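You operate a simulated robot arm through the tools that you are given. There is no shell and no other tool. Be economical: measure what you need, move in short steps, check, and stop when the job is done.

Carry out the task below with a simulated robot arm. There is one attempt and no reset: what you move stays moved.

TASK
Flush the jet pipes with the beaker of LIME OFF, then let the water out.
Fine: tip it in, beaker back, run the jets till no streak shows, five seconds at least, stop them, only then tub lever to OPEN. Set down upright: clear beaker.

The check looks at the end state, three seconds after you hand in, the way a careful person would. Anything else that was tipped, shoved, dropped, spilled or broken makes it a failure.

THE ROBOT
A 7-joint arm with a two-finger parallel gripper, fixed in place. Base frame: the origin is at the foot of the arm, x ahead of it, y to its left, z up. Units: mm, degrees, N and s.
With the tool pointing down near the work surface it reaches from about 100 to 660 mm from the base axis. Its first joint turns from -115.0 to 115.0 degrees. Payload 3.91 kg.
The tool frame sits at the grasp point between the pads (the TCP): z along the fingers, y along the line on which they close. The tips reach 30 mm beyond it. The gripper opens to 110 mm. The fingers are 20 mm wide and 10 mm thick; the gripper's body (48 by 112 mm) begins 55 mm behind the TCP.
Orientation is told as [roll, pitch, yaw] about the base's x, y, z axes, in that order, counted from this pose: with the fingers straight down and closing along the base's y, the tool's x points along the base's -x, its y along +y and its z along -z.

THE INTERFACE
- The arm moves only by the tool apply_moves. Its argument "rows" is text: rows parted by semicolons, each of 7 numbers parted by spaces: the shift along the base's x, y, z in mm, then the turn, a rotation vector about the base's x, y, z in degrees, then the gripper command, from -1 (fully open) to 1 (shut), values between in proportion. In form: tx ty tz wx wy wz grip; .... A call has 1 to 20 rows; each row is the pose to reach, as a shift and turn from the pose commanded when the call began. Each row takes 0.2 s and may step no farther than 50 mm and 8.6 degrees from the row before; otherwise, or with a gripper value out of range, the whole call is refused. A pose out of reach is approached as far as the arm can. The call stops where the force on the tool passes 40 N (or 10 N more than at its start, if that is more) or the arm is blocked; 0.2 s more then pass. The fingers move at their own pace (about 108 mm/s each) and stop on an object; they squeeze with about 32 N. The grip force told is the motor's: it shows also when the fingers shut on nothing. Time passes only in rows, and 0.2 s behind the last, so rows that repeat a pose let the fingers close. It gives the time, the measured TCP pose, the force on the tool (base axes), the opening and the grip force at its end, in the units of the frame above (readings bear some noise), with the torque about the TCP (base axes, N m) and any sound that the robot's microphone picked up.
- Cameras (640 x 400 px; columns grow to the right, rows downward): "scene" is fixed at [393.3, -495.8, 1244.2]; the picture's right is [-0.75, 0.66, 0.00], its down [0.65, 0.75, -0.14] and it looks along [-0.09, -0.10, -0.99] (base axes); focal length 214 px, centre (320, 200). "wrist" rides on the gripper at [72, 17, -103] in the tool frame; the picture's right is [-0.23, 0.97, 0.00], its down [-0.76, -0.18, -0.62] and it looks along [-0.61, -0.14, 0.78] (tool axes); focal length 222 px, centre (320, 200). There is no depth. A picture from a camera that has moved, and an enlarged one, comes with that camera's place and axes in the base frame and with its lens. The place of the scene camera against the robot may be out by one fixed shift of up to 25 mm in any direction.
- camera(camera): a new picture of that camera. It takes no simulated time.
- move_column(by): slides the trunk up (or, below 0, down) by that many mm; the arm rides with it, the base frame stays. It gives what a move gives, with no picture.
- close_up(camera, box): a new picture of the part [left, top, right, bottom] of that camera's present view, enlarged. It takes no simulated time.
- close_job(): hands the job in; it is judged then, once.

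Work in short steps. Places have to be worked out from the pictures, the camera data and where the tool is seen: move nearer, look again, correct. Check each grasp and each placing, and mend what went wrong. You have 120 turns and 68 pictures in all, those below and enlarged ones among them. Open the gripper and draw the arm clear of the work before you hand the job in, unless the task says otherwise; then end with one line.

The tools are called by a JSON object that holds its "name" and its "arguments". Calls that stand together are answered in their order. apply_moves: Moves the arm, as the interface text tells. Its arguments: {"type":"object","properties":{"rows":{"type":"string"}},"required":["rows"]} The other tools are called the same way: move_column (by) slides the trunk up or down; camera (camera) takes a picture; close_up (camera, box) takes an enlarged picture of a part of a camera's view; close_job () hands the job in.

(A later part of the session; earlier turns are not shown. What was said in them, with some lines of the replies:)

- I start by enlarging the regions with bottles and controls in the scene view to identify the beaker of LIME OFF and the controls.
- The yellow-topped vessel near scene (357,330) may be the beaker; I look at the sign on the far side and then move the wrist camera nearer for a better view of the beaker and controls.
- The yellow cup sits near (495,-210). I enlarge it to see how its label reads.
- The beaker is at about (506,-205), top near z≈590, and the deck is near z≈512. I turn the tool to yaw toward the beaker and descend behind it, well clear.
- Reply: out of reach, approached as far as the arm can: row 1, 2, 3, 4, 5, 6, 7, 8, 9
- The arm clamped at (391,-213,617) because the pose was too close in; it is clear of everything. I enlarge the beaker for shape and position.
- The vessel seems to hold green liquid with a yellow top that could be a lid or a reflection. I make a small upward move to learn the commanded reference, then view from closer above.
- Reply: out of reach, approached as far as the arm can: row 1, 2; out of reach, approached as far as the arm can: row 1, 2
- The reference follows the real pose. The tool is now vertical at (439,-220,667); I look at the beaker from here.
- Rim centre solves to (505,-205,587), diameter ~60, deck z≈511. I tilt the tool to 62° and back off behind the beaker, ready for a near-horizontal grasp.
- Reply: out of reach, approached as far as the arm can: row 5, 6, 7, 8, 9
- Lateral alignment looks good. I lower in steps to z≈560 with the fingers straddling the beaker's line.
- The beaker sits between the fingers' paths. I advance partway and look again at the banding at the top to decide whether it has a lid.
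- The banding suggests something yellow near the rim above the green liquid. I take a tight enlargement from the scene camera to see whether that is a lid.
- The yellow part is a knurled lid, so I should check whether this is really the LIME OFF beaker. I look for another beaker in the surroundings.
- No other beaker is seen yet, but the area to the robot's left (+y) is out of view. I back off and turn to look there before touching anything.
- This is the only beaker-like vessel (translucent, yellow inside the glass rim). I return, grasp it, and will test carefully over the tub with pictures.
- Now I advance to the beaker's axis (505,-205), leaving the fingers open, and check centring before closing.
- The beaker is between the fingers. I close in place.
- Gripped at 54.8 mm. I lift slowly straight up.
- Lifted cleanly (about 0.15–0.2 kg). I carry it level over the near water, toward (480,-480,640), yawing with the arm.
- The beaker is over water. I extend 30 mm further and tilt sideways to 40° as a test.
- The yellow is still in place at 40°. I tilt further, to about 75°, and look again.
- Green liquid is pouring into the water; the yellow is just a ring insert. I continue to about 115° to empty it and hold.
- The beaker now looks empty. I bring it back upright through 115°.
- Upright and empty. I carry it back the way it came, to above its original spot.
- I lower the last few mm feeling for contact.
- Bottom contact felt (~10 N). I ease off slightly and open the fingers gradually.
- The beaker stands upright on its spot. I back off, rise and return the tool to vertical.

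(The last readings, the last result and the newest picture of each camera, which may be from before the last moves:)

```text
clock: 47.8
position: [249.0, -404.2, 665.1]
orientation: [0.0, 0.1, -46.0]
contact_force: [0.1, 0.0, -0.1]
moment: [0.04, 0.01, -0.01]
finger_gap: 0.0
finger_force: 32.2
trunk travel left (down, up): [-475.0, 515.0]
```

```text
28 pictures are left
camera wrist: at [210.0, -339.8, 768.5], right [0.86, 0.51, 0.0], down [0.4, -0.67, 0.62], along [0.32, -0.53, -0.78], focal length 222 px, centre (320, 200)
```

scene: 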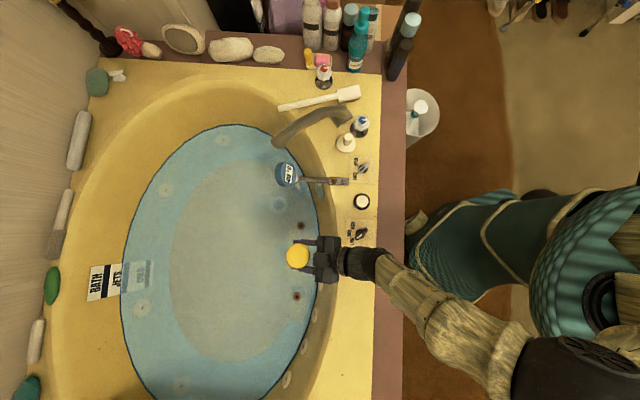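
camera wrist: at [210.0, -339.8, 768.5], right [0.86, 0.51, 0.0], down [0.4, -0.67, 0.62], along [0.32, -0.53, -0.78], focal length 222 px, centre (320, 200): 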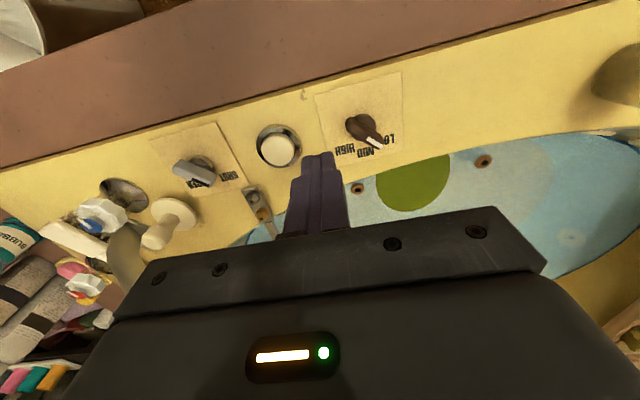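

The button solves again to (228,-469), top z≈522. I move over it with shut fingers and also enlarge the drain lever.

{"name": "close_up", "arguments": {"camera": "wrist", "box": [130, 110, 310, 220]}}

{"name": "apply_moves", "arguments": {"rows": "-5 -16 -15 0 0 0 1; -10 -32 -30 0 0 0 1; -15 -48 -50 0 0 0 1; -20 -65 -70 0 0 0 1; -20 -65 -82 0 0 0 1; -20 -65 -82 0 0 0 1"}}

{"name": "close_up", "arguments": {"camera": "scene", "box": [325, 165, 405, 235]}}

{"name": "close_up", "arguments": {"camera": "wrist", "box": [220, 60, 420, 260]}}

```text
3.56 times, centred on (220, 165) of wrist
camera zoom: at [210.0, -339.8, 768.5], right [0.86, 0.51, 0.0], down [0.4, -0.67, 0.62], along [0.32, -0.53, -0.78], focal length 790 px, centre (676, 324)
```

zoom: 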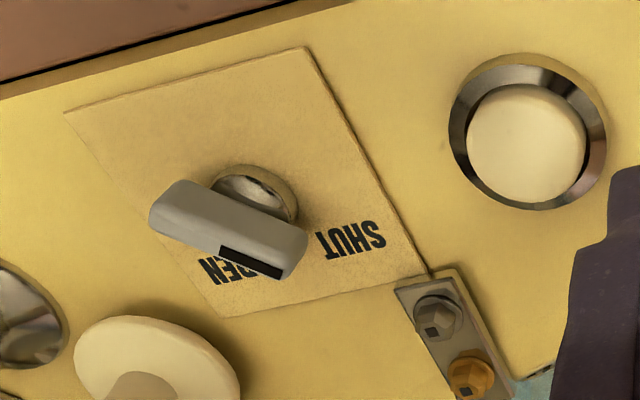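

```text
clock: 49.2
position: [229.3, -469.7, 583.6]
orientation: [-0.1, 0.0, -46.1]
contact_force: [0.0, -1.2, 0.4]
moment: [0.01, -0.04, 0.04]
finger_gap: 0.0
finger_force: 31.5
trunk travel left (down, up): [-475.0, 515.0]
```

```text
5.71 times, centred on (365, 200) of scene
camera zoom: at [393.3, -495.8, 1244.2], right [-0.75, 0.66, 0.0], down [0.65, 0.75, -0.14], along [-0.09, -0.1, -0.99], focal length 1226 px, centre (63, 200)
```

zoom: 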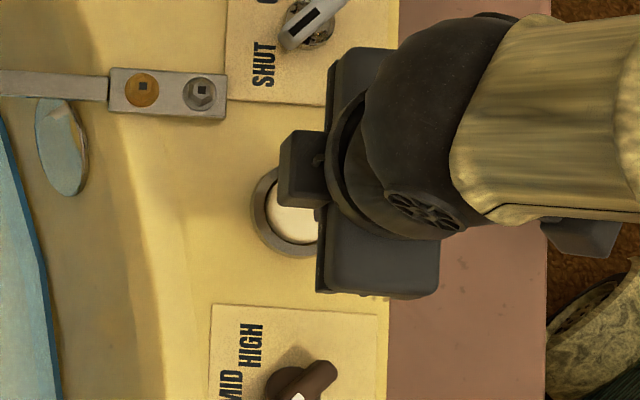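

```text
2.00 times, centred on (320, 160) of wrist
camera zoom: at [190.8, -405.7, 686.8], right [0.86, 0.51, 0.0], down [0.4, -0.67, 0.62], along [0.32, -0.54, -0.78], focal length 444 px, centre (320, 280)
```

zoom: 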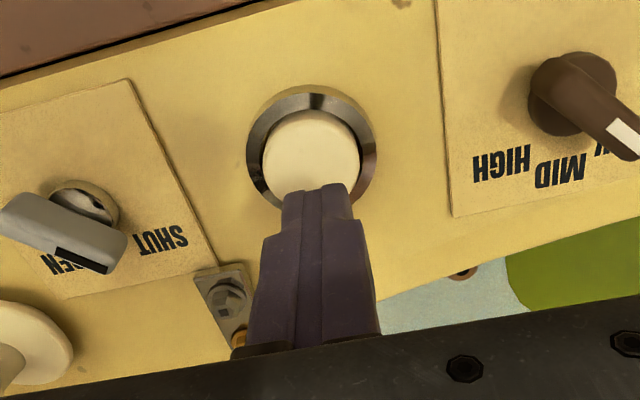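

Lever pointer is toward SHUT now. The fingertips are above the white button; I press down in small steps, watching force and sound, and stay to release.

{"name": "apply_moves", "arguments": {"rows": "0 0 -10 0 0 0 1; 0 0 -20 0 0 0 1; 0 0 -25 0 0 0 1; 0 0 -28 0 0 0 1; 0 0 -30 0 0 0 1; 0 0 -31 0 0 0 1"}}

```text
clock: 50.6
position: [228.7, -469.3, 553.2]
orientation: [0.0, 0.1, -46.1]
contact_force: [0.1, -0.3, 0.5]
moment: [0.0, 0.0, -0.01]
finger_gap: 0.0
finger_force: 31.9
trunk travel left (down, up): [-475.0, 515.0]
```

{"name": "apply_moves", "arguments": {"rows": "0 0 -1 0 0 0 1; 0 0 -2 0 0 0 1; 0 0 -3 0 0 0 1; 0 0 -4 0 0 0 1; 0 0 -5 0 0 0 1"}}

```text
clock: 51.8
position: [229.5, -468.0, 547.5]
orientation: [0.1, 0.0, -46.1]
contact_force: [0.0, -0.2, -0.4]
moment: [0.0, 0.01, 0.01]
finger_gap: 0.0
finger_force: 32.4
trunk travel left (down, up): [-475.0, 515.0]
```

{"name": "apply_moves", "arguments": {"rows": "0 0 -1 0 0 0 1; 0 0 -2 0 0 0 1; 0 0 -3 0 0 0 1; 0 0 -4 0 0 0 1; 0 0 -5 0 0 0 1"}}

{"name": "close_up", "arguments": {"camera": "wrist", "box": [220, 60, 420, 260]}}

```text
clock: 53.0
position: [228.9, -468.9, 542.6]
orientation: [-0.1, 0.1, -45.9]
contact_force: [-0.7, 0.0, -1.1]
moment: [0.03, 0.0, 0.03]
finger_gap: 0.0
finger_force: 31.7
trunk travel left (down, up): [-475.0, 515.0]
```

```text
2.00 times, centred on (320, 160) of wrist
camera zoom: at [190.8, -404.7, 645.9], right [0.86, 0.51, 0.0], down [0.4, -0.67, 0.62], along [0.32, -0.54, -0.78], focal length 444 px, centre (320, 280)
```

zoom: 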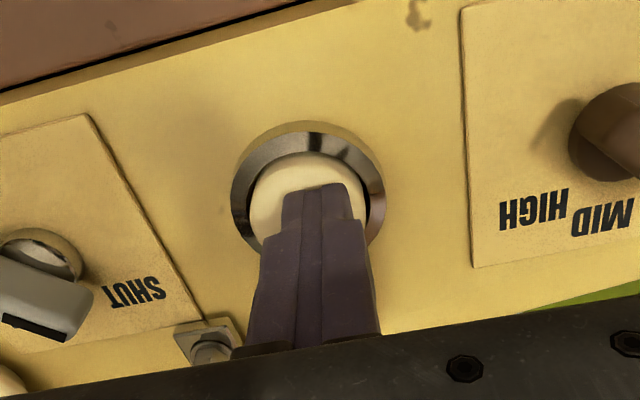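

The tips are over the button's middle, nearly touching. I continue down mm by mm.

{"name": "apply_moves", "arguments": {"rows": "0 0 -1 0 0 0 1; 0 0 -2 0 0 0 1; 0 0 -3 0 0 0 1; 0 0 -4 0 0 0 1; 0 0 -5 0 0 0 1"}}

```text
clock: 54.2
position: [228.5, -469.2, 538.0]
orientation: [0.0, 0.0, -46.1]
contact_force: [1.3, 0.1, 3.2]
moment: [0.07, -0.03, -0.04]
finger_gap: 0.2
finger_force: 32.2
trunk travel left (down, up): [-475.0, 515.0]
heard: click
```

A click: the button was pressed. I release upward and look at the tub.

{"name": "apply_moves", "arguments": {"rows": "0 0 5 0 0 0 1; 0 0 12 0 0 0 1; 0 0 20 0 0 0 1"}}

{"name": "camera", "arguments": {"camera": "scene"}}

```text
clock: 55.0
position: [227.7, -469.7, 556.9]
orientation: [0.0, 0.0, -46.0]
contact_force: [0.5, -0.1, -0.7]
moment: [-0.02, -0.03, -0.03]
finger_gap: 0.1
finger_force: 32.2
trunk travel left (down, up): [-475.0, 515.0]
```

```text
23 pictures are left
```

scene: 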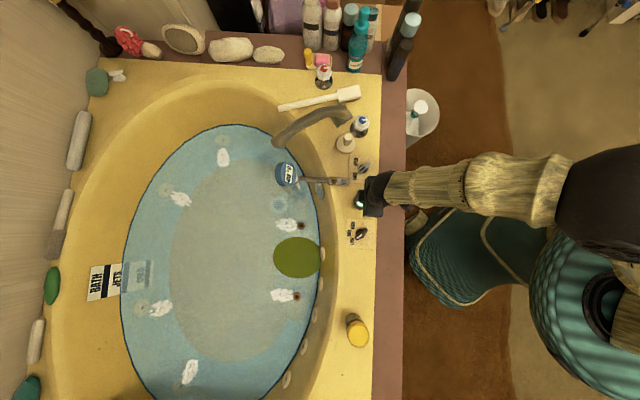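

Jets are running and the green patch is still there. I let time pass, holding still.

{"name": "apply_moves", "arguments": {"rows": "0 0 0 0 0 0 1; 0 0 0 0 0 0 1; 0 0 0 0 0 0 1; 0 0 0 0 0 0 1; 0 0 0 0 0 0 1; 0 0 0 0 0 0 1; 0 0 0 0 0 0 1; 0 0 0 0 0 0 1; 0 0 0 0 0 0 1; 0 0 0 0 0 0 1; 0 0 0 0 0 0 1; 0 0 0 0 0 0 1; 0 0 0 0 0 0 1; 0 0 0 0 0 0 1; 0 0 0 0 0 0 1; 0 0 0 0 0 0 1; 0 0 0 0 0 0 1; 0 0 0 0 0 0 1; 0 0 0 0 0 0 1; 0 0 0 0 0 0 1"}}

{"name": "close_up", "arguments": {"camera": "scene", "box": [90, 120, 350, 400]}}

```text
clock: 59.2
position: [229.3, -469.1, 556.4]
orientation: [-0.1, 0.1, -46.0]
contact_force: [0.7, 0.8, -0.9]
moment: [0.0, 0.03, 0.0]
finger_gap: 0.0
finger_force: 32.3
trunk travel left (down, up): [-475.0, 515.0]
```

```text
1.43 times, centred on (220, 260) of scene
camera zoom: at [393.3, -495.8, 1244.2], right [-0.75, 0.66, 0.0], down [0.65, 0.75, -0.14], along [-0.09, -0.1, -0.99], focal length 306 px, centre (463, 114)
```

zoom: 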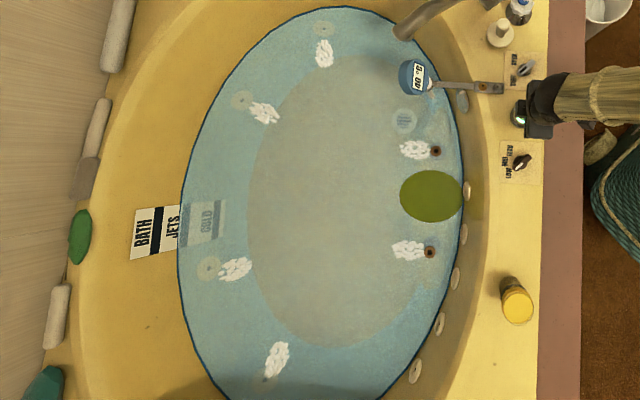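

The green streak persists after ~5 s. I keep the jets running longer and look again.

{"name": "apply_moves", "arguments": {"rows": "0 0 0 0 0 0 1; 0 0 0 0 0 0 1; 0 0 0 0 0 0 1; 0 0 0 0 0 0 1; 0 0 0 0 0 0 1; 0 0 0 0 0 0 1; 0 0 0 0 0 0 1; 0 0 0 0 0 0 1; 0 0 0 0 0 0 1; 0 0 0 0 0 0 1; 0 0 0 0 0 0 1; 0 0 0 0 0 0 1; 0 0 0 0 0 0 1; 0 0 0 0 0 0 1; 0 0 0 0 0 0 1; 0 0 0 0 0 0 1; 0 0 0 0 0 0 1; 0 0 0 0 0 0 1; 0 0 0 0 0 0 1; 0 0 0 0 0 0 1"}}

{"name": "apply_moves", "arguments": {"rows": "0 0 0 0 0 0 1; 0 0 0 0 0 0 1; 0 0 0 0 0 0 1; 0 0 0 0 0 0 1; 0 0 0 0 0 0 1; 0 0 0 0 0 0 1; 0 0 0 0 0 0 1; 0 0 0 0 0 0 1; 0 0 0 0 0 0 1; 0 0 0 0 0 0 1; 0 0 0 0 0 0 1; 0 0 0 0 0 0 1; 0 0 0 0 0 0 1; 0 0 0 0 0 0 1; 0 0 0 0 0 0 1; 0 0 0 0 0 0 1; 0 0 0 0 0 0 1; 0 0 0 0 0 0 1; 0 0 0 0 0 0 1; 0 0 0 0 0 0 1"}}

{"name": "close_up", "arguments": {"camera": "scene", "box": [90, 120, 350, 400]}}

```text
clock: 63.4
position: [228.1, -468.8, 556.3]
orientation: [0.1, 0.0, -45.9]
contact_force: [-0.5, -0.3, 0.3]
moment: [0.01, -0.01, -0.01]
finger_gap: 0.1
finger_force: 31.9
trunk travel left (down, up): [-475.0, 515.0]
```

```text
clock: 67.6
position: [228.8, -467.8, 556.5]
orientation: [0.0, 0.1, -46.0]
contact_force: [0.1, -0.3, -0.8]
moment: [0.02, 0.01, 0.01]
finger_gap: 0.1
finger_force: 31.6
trunk travel left (down, up): [-475.0, 515.0]
```

```text
1.43 times, centred on (220, 260) of scene
camera zoom: at [393.3, -495.8, 1244.2], right [-0.75, 0.66, 0.0], down [0.65, 0.75, -0.14], along [-0.09, -0.1, -0.99], focal length 306 px, centre (463, 114)
```

zoom: 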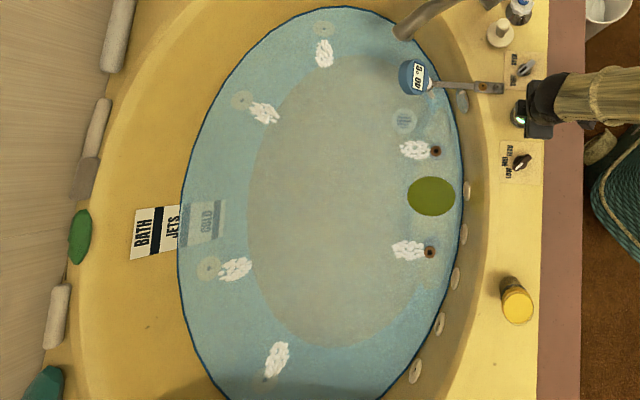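

The patch is shrinking (62→47 px wide in 8 s). I keep the jets running about 17 s more before looking.

{"name": "apply_moves", "arguments": {"rows": "0 0 0 0 0 0 1; 0 0 0 0 0 0 1; 0 0 0 0 0 0 1; 0 0 0 0 0 0 1; 0 0 0 0 0 0 1; 0 0 0 0 0 0 1; 0 0 0 0 0 0 1; 0 0 0 0 0 0 1; 0 0 0 0 0 0 1; 0 0 0 0 0 0 1; 0 0 0 0 0 0 1; 0 0 0 0 0 0 1; 0 0 0 0 0 0 1; 0 0 0 0 0 0 1; 0 0 0 0 0 0 1; 0 0 0 0 0 0 1; 0 0 0 0 0 0 1; 0 0 0 0 0 0 1; 0 0 0 0 0 0 1; 0 0 0 0 0 0 1"}}

{"name": "apply_moves", "arguments": {"rows": "0 0 0 0 0 0 1; 0 0 0 0 0 0 1; 0 0 0 0 0 0 1; 0 0 0 0 0 0 1; 0 0 0 0 0 0 1; 0 0 0 0 0 0 1; 0 0 0 0 0 0 1; 0 0 0 0 0 0 1; 0 0 0 0 0 0 1; 0 0 0 0 0 0 1; 0 0 0 0 0 0 1; 0 0 0 0 0 0 1; 0 0 0 0 0 0 1; 0 0 0 0 0 0 1; 0 0 0 0 0 0 1; 0 0 0 0 0 0 1; 0 0 0 0 0 0 1; 0 0 0 0 0 0 1; 0 0 0 0 0 0 1; 0 0 0 0 0 0 1"}}

{"name": "apply_moves", "arguments": {"rows": "0 0 0 0 0 0 1; 0 0 0 0 0 0 1; 0 0 0 0 0 0 1; 0 0 0 0 0 0 1; 0 0 0 0 0 0 1; 0 0 0 0 0 0 1; 0 0 0 0 0 0 1; 0 0 0 0 0 0 1; 0 0 0 0 0 0 1; 0 0 0 0 0 0 1; 0 0 0 0 0 0 1; 0 0 0 0 0 0 1; 0 0 0 0 0 0 1; 0 0 0 0 0 0 1; 0 0 0 0 0 0 1; 0 0 0 0 0 0 1; 0 0 0 0 0 0 1; 0 0 0 0 0 0 1; 0 0 0 0 0 0 1; 0 0 0 0 0 0 1"}}

{"name": "apply_moves", "arguments": {"rows": "0 0 0 0 0 0 1; 0 0 0 0 0 0 1; 0 0 0 0 0 0 1; 0 0 0 0 0 0 1; 0 0 0 0 0 0 1; 0 0 0 0 0 0 1; 0 0 0 0 0 0 1; 0 0 0 0 0 0 1; 0 0 0 0 0 0 1; 0 0 0 0 0 0 1; 0 0 0 0 0 0 1; 0 0 0 0 0 0 1; 0 0 0 0 0 0 1; 0 0 0 0 0 0 1; 0 0 0 0 0 0 1; 0 0 0 0 0 0 1; 0 0 0 0 0 0 1; 0 0 0 0 0 0 1; 0 0 0 0 0 0 1; 0 0 0 0 0 0 1"}}

{"name": "close_up", "arguments": {"camera": "scene", "box": [90, 120, 350, 400]}}

```text
clock: 71.8
position: [228.3, -468.9, 557.4]
orientation: [0.0, 0.0, -46.0]
contact_force: [0.0, -0.1, 0.2]
moment: [0.0, -0.02, 0.01]
finger_gap: 0.0
finger_force: 32.3
trunk travel left (down, up): [-475.0, 515.0]
```

```text
clock: 76.0
position: [228.7, -468.8, 555.9]
orientation: [0.1, 0.0, -46.0]
contact_force: [0.2, 0.1, 0.2]
moment: [-0.02, -0.03, -0.02]
finger_gap: 0.0
finger_force: 32.1
trunk travel left (down, up): [-475.0, 515.0]
```

```text
clock: 80.2
position: [229.0, -469.8, 557.2]
orientation: [0.0, 0.0, -46.0]
contact_force: [0.2, 0.3, -0.5]
moment: [0.02, -0.01, -0.03]
finger_gap: 0.0
finger_force: 31.9
trunk travel left (down, up): [-475.0, 515.0]
```

```text
clock: 84.4
position: [228.6, -467.6, 557.3]
orientation: [0.0, 0.0, -46.0]
contact_force: [1.0, 0.7, -0.4]
moment: [-0.01, -0.02, 0.0]
finger_gap: 0.1
finger_force: 32.0
trunk travel left (down, up): [-475.0, 515.0]
```

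```text
1.43 times, centred on (220, 260) of scene
camera zoom: at [393.3, -495.8, 1244.2], right [-0.75, 0.66, 0.0], down [0.65, 0.75, -0.14], along [-0.09, -0.1, -0.99], focal length 306 px, centre (463, 114)
```

zoom: 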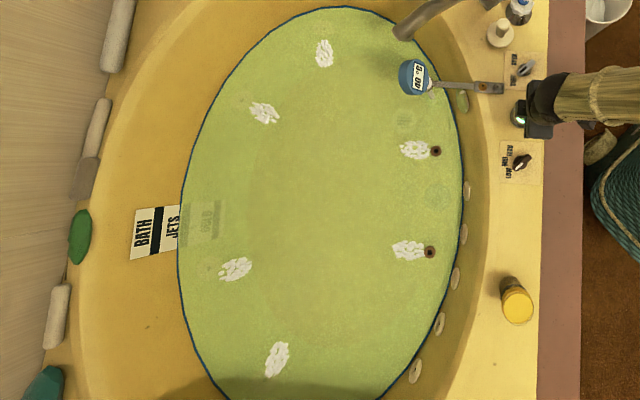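

The water is now evenly green with no streak, and jets have run ~30 s. I press the button again to stop them.

{"name": "apply_moves", "arguments": {"rows": "0 0 -6 0 0 0 1; 0 0 -12 0 0 0 1; 0 0 -15 0 0 0 1; 0 0 -16 0 0 0 1; 0 0 -17 0 0 0 1; 0 0 -18 0 0 0 1; 0 0 -19 0 0 0 1"}}

```text
clock: 86.0
position: [229.8, -468.4, 539.8]
orientation: [0.0, 0.0, -46.1]
contact_force: [1.4, 1.3, 2.3]
moment: [0.04, 0.01, -0.02]
finger_gap: 0.0
finger_force: 32.2
trunk travel left (down, up): [-475.0, 515.0]
```

Contact but no click yet; I go 1–2 mm further.

{"name": "apply_moves", "arguments": {"rows": "0 0 -0.5 0 0 0 1; 0 0 -1 0 0 0 1; 0 0 -1.5 0 0 0 1"}}

```text
clock: 86.8
position: [230.4, -468.5, 536.7]
orientation: [0.0, 0.0, -46.0]
contact_force: [1.5, 1.6, 4.0]
moment: [0.06, -0.02, 0.0]
finger_gap: 0.0
finger_force: 32.0
trunk travel left (down, up): [-475.0, 515.0]
heard: click
```

Click heard. I rise and check that the jets have stopped, and view the lever.

{"name": "apply_moves", "arguments": {"rows": "0 0 6 0 0 0 1; 0 0 20 0 0 0 1; 0 0 45 0 0 0 1; -5 0 75 0 0 0 1; -15 10 90 0 0 0 1; -15 10 90 0 0 0 1"}}

{"name": "camera", "arguments": {"camera": "scene"}}

{"name": "close_up", "arguments": {"camera": "wrist", "box": [90, 80, 310, 240]}}

```text
clock: 88.2
position: [215.9, -458.1, 626.7]
orientation: [0.0, 0.0, -46.0]
contact_force: [-0.2, -0.3, 0.0]
moment: [0.0, 0.02, 0.03]
finger_gap: 0.3
finger_force: 32.2
trunk travel left (down, up): [-475.0, 515.0]
```

```text
19 pictures are left
```

scene: 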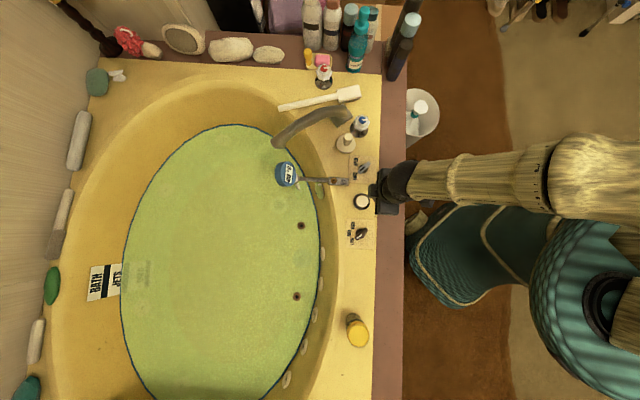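

```text
2.50 times, centred on (200, 160) of wrist
camera zoom: at [175.8, -395.0, 730.4], right [0.86, 0.51, 0.0], down [0.4, -0.67, 0.62], along [0.32, -0.54, -0.78], focal length 555 px, centre (620, 300)
```

zoom: 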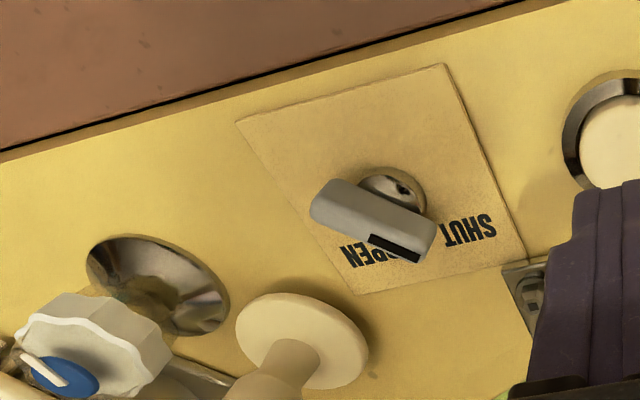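

Jets stopped. The lever's pivot solves to about (151,-541), its bar ~40 mm long at z≈540 pointing along +x (SHUT); OPEN is toward -y. I move above it with yaw ≈ -3° and fingers part-open to straddle the bar.

{"name": "apply_moves", "arguments": {"rows": "-10 -14 5 0 0 7.2 0.2; -20 -28 5 0 0 14.4 0.2; -32 -42 5 0 0 21.6 0.2; -44 -56 5 0 0 28.8 0.2; -56 -70 5 0 0 36 0.2; -65 -83 5 0 0 43 0.2; -65 -83 5 0 0 43 0.2"}}

{"name": "close_up", "arguments": {"camera": "wrist", "box": [160, 40, 480, 260]}}

{"name": "close_up", "arguments": {"camera": "scene", "box": [325, 135, 395, 205]}}

```text
clock: 89.8
position: [148.9, -542.4, 632.4]
orientation: [0.0, 0.0, -2.9]
contact_force: [0.2, 0.5, 0.0]
moment: [-0.01, 0.0, 0.01]
finger_gap: 44.1
finger_force: 0.1
trunk travel left (down, up): [-475.0, 515.0]
```

```text
1.82 times, centred on (320, 150) of wrist
camera zoom: at [77.1, -521.1, 735.4], right [0.28, 0.96, 0.0], down [0.75, -0.22, 0.62], along [0.6, -0.17, -0.78], focal length 404 px, centre (320, 291)
```

zoom: 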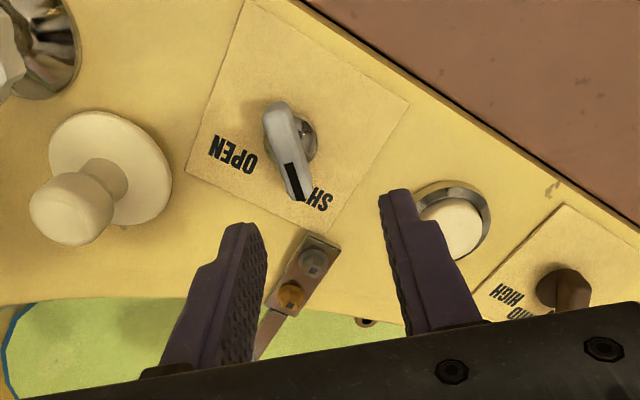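

```text
5.71 times, centred on (360, 170) of scene
camera zoom: at [393.3, -495.8, 1244.2], right [-0.75, 0.66, 0.0], down [0.65, 0.75, -0.14], along [-0.09, -0.1, -0.99], focal length 1226 px, centre (91, 371)
```

zoom: 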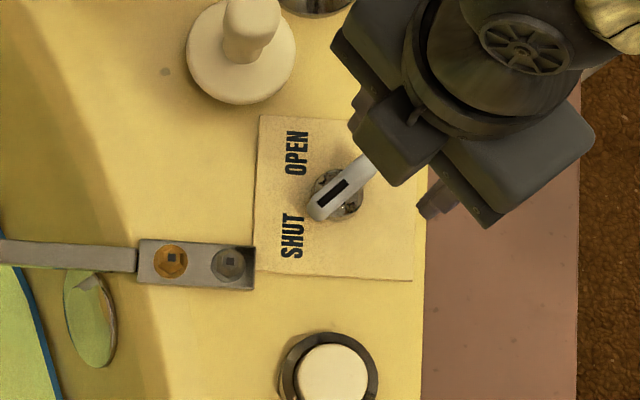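

Combining three views, the bar's top is z≈521, centre ≈(148.5,-558). I correct xy and descend to straddle it.

{"name": "apply_moves", "arguments": {"rows": "0 -8 -15 0 0 1 0.2; 0 -15 -30 0 0 3 0.2; 0 -15 -50 0 0 3 0.2; 0 -15 -65 0 0 3 0.2; 0 -15 -65 0 0 3 0.2"}}

{"name": "close_up", "arguments": {"camera": "wrist", "box": [160, 40, 480, 260]}}

```text
clock: 91.0
position: [149.4, -555.7, 566.1]
orientation: [0.0, 0.0, 0.0]
contact_force: [0.2, -0.5, -0.2]
moment: [0.02, -0.01, 0.0]
finger_gap: 44.1
finger_force: 0.1
trunk travel left (down, up): [-475.0, 515.0]
```

```text
1.82 times, centred on (320, 150) of wrist
camera zoom: at [76.0, -539.6, 670.3], right [0.23, 0.97, 0.0], down [0.76, -0.18, 0.62], along [0.61, -0.14, -0.78], focal length 404 px, centre (320, 291)
```

zoom: 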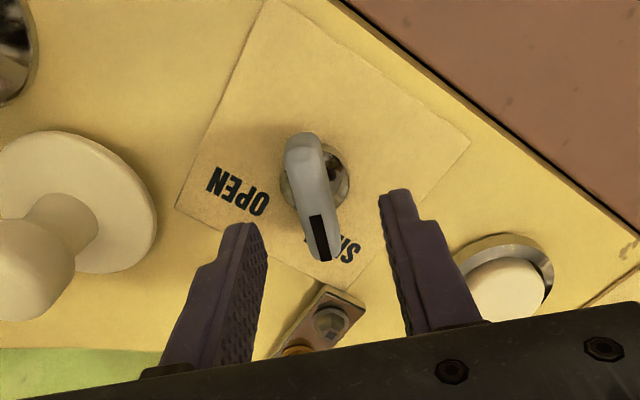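

Aligned. I descend 26 mm so the tips flank the bar, then close on it.

{"name": "apply_moves", "arguments": {"rows": "-1 -3 -10 0 0 -2 0.2; -1 -3 -18 0 0 -3 0.2; -1 -3 -26 0 0 -3 0.2; -1 -3 -26 0 0 -3 0.2; -1 -3 -26 0 0 -3 0.5; -1 -3 -26 0 0 -3 0.8; -1 -3 -26 0 0 -3 1; -1 -3 -26 0 0 -3 1"}}

{"name": "close_up", "arguments": {"camera": "wrist", "box": [160, 40, 480, 260]}}

```text
clock: 92.8
position: [149.2, -558.8, 542.5]
orientation: [0.1, 0.1, -3.1]
contact_force: [2.1, 7.6, 1.3]
moment: [0.08, -0.28, 0.03]
finger_gap: 13.8
finger_force: 45.0
trunk travel left (down, up): [-475.0, 515.0]
```

```text
1.82 times, centred on (320, 150) of wrist
camera zoom: at [77.3, -538.4, 644.6], right [0.28, 0.96, 0.0], down [0.75, -0.22, 0.62], along [0.6, -0.17, -0.78], focal length 404 px, centre (320, 291)
```

zoom: 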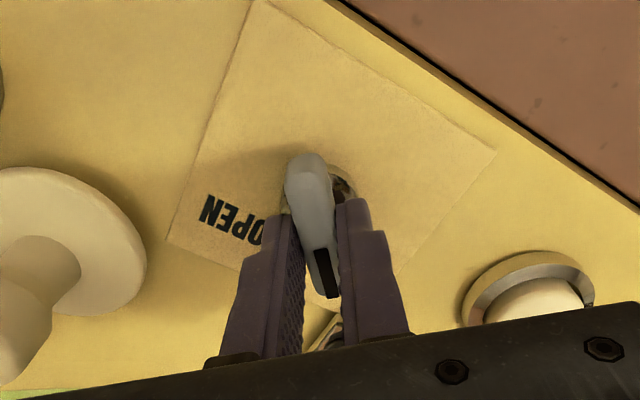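

The bar is gripped (13.8 mm). I twist clockwise (negative yaw) about the pivot, first 32°.

{"name": "apply_moves", "arguments": {"rows": "0 1 0 0 0 -4 1; 0 1.5 0 0 0 -11 1; 0 1.5 0 0 0 -18 1; 0 1.5 0 0 0 -25 1; 0 1.5 0 0 0 -32 1; 0 1.5 0 0 0 -32 1"}}

```text
clock: 94.2
position: [149.2, -558.9, 540.6]
orientation: [0.0, -0.1, -35.0]
contact_force: [7.3, -4.5, -2.2]
moment: [0.09, 0.04, -0.02]
finger_gap: 14.0
finger_force: 45.4
trunk travel left (down, up): [-475.0, 515.0]
```

Turning freely. I continue toward ~-90° yaw, watching torque for the stop.

{"name": "apply_moves", "arguments": {"rows": "0 0 0 0 0 -8 1; 0 0 0 0 0 -16 1; 0 0 0 0 0 -24 1; 0 0 0 0 0 -32 1; 0 0 0 0 0 -40 1; 0 0 0 0 0 -48 1; 0 0 0 0 0 -53 1; 0 0 0 0 0 -53 1"}}

{"name": "close_up", "arguments": {"camera": "wrist", "box": [160, 40, 480, 260]}}

```text
clock: 96.0
position: [148.0, -560.0, 541.7]
orientation: [-0.1, -0.1, -88.1]
contact_force: [10.1, -20.2, 9.1]
moment: [0.23, -0.23, 0.02]
finger_gap: 13.6
finger_force: 45.5
trunk travel left (down, up): [-475.0, 515.0]
```

```text
1.82 times, centred on (320, 150) of wrist
camera zoom: at [162.4, -486.4, 644.4], right [0.98, -0.19, 0.0], down [-0.15, -0.77, 0.63], along [-0.12, -0.61, -0.78], focal length 404 px, centre (320, 291)
```

zoom: 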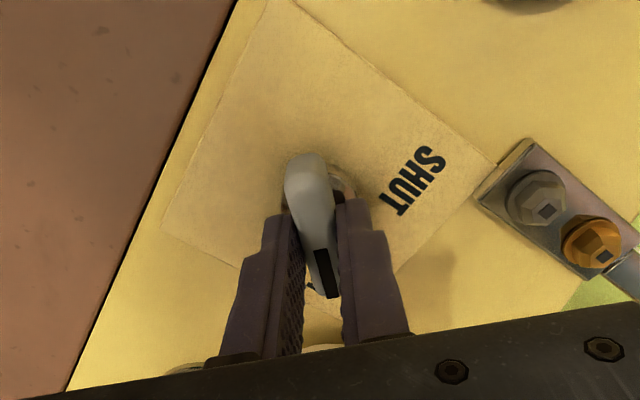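

The pointer lies along the OPEN direction (yaw −88°). I release, rise and check the lever and water.

{"name": "apply_moves", "arguments": {"rows": "0 0 0 0 0 0 0.2; 0 0 0 0 0 0 0.2; 0 0 0 0 0 0 0.2; 0 0 15 0 0 0 0.2; 0 0 40 0 0 0 0.2; 0 10 70 0 0 0 0.2; 0 30 100 0 0 0 0.2; 0 70 130 0 0 0 0.2; 0 70 130 0 0 0 0.2"}}

{"name": "camera", "arguments": {"camera": "scene"}}

{"name": "close_up", "arguments": {"camera": "wrist", "box": [200, 40, 440, 200]}}

```text
clock: 98.0
position: [146.3, -489.3, 671.8]
orientation: [0.0, -0.1, -88.3]
contact_force: [0.4, 0.4, 0.5]
moment: [-0.03, -0.05, 0.02]
finger_gap: 44.0
finger_force: 0.1
trunk travel left (down, up): [-475.0, 515.0]
```

```text
12 pictures are left
```

scene: 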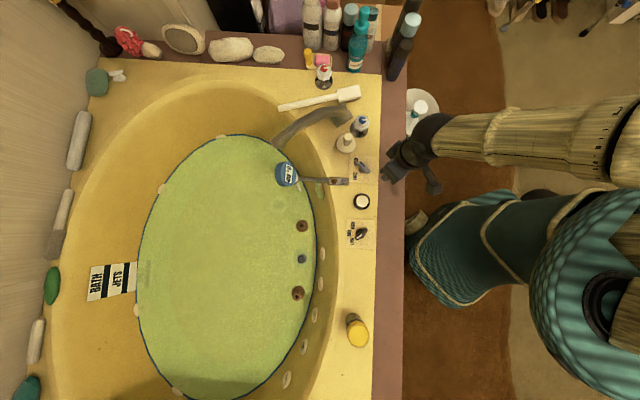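

```text
2.50 times, centred on (320, 120) of wrist
camera zoom: at [160.4, -416.5, 775.2], right [0.98, -0.2, 0.0], down [-0.16, -0.77, 0.62], along [-0.12, -0.61, -0.78], focal length 555 px, centre (320, 400)
```

zoom: 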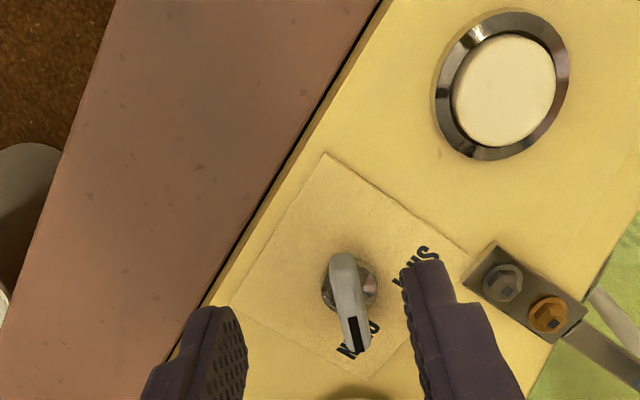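

The water level is falling and the lever is at OPEN. I open the gripper, draw the arm clear and let it drain for a while.

{"name": "apply_moves", "arguments": {"rows": "0 30 30 0 0 0 -1; 0 60 60 0 0 0 -1; 10 95 90 0 0 0 -1; 20 130 120 0 0 0 -1; 30 150 140 0 0 0 -1; 30 150 140 0 0 0 -1; 30 150 140 0 0 0 -1; 30 150 140 0 0 0 -1; 30 150 140 0 0 0 -1; 30 150 140 0 0 0 -1; 30 150 140 0 0 0 -1; 30 150 140 0 0 0 -1; 30 150 140 0 0 0 -1; 30 150 140 0 0 0 -1; 30 150 140 0 0 0 -1; 30 150 140 0 0 0 -1; 30 150 140 0 0 0 -1; 30 150 140 0 0 0 -1; 30 150 140 0 0 0 -1; 30 150 140 0 0 0 -1"}}

{"name": "apply_moves", "arguments": {"rows": "0 0 0 0 0 0 -1; 0 0 0 0 0 0 -1; 0 0 0 0 0 0 -1; 0 0 0 0 0 0 -1; 0 0 0 0 0 0 -1; 0 0 0 0 0 0 -1; 0 0 0 0 0 0 -1; 0 0 0 0 0 0 -1; 0 0 0 0 0 0 -1; 0 0 0 0 0 0 -1; 0 0 0 0 0 0 -1; 0 0 0 0 0 0 -1; 0 0 0 0 0 0 -1; 0 0 0 0 0 0 -1; 0 0 0 0 0 0 -1; 0 0 0 0 0 0 -1; 0 0 0 0 0 0 -1; 0 0 0 0 0 0 -1; 0 0 0 0 0 0 -1; 0 0 0 0 0 0 -1"}}

{"name": "apply_moves", "arguments": {"rows": "0 0 0 0 0 0 -1; 0 0 0 0 0 0 -1; 0 0 0 0 0 0 -1; 0 0 0 0 0 0 -1; 0 0 0 0 0 0 -1; 0 0 0 0 0 0 -1; 0 0 0 0 0 0 -1; 0 0 0 0 0 0 -1; 0 0 0 0 0 0 -1; 0 0 0 0 0 0 -1; 0 0 0 0 0 0 -1; 0 0 0 0 0 0 -1; 0 0 0 0 0 0 -1; 0 0 0 0 0 0 -1; 0 0 0 0 0 0 -1; 0 0 0 0 0 0 -1; 0 0 0 0 0 0 -1; 0 0 0 0 0 0 -1; 0 0 0 0 0 0 -1; 0 0 0 0 0 0 -1"}}

{"name": "camera", "arguments": {"camera": "scene"}}

```text
clock: 102.2
position: [176.5, -337.0, 811.2]
orientation: [0.0, 0.0, -88.1]
contact_force: [0.0, 0.6, -0.1]
moment: [-0.01, 0.01, 0.02]
finger_gap: 109.9
finger_force: 0.0
trunk travel left (down, up): [-475.0, 515.0]
```

```text
clock: 106.4
position: [177.7, -338.0, 811.8]
orientation: [0.0, 0.0, -88.0]
contact_force: [0.1, -1.2, -0.2]
moment: [-0.05, 0.0, 0.0]
finger_gap: 109.9
finger_force: 0.1
trunk travel left (down, up): [-475.0, 515.0]
```

```text
clock: 110.6
position: [175.7, -337.2, 811.0]
orientation: [0.0, 0.0, -88.1]
contact_force: [0.0, -1.1, -0.9]
moment: [-0.02, -0.01, 0.04]
finger_gap: 110.0
finger_force: 0.0
trunk travel left (down, up): [-475.0, 515.0]
```

```text
10 pictures are left
```

scene: 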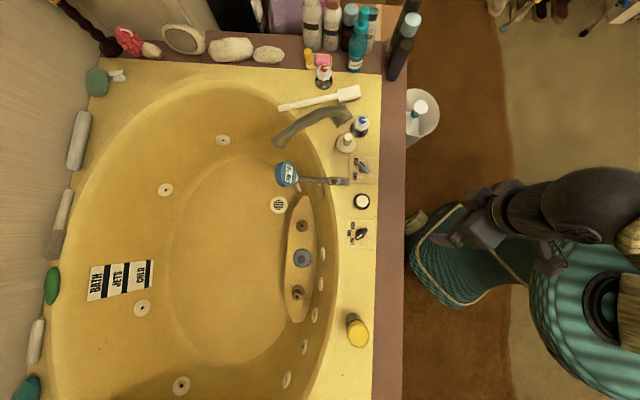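

The tub has drained, the lever is at OPEN, the jets are off, and the beaker stands empty on its spot with the arm clear. I hand the job in.

{"name": "close_job", "arguments": {}}

```text
The job is handed in.
```

I tipped the LIME OFF into the tub and put the empty beaker back upright on its spot. The jets then ran about 30 s until no streak showed; I stopped them, set the tub lever to OPEN, and the tub drained empty.
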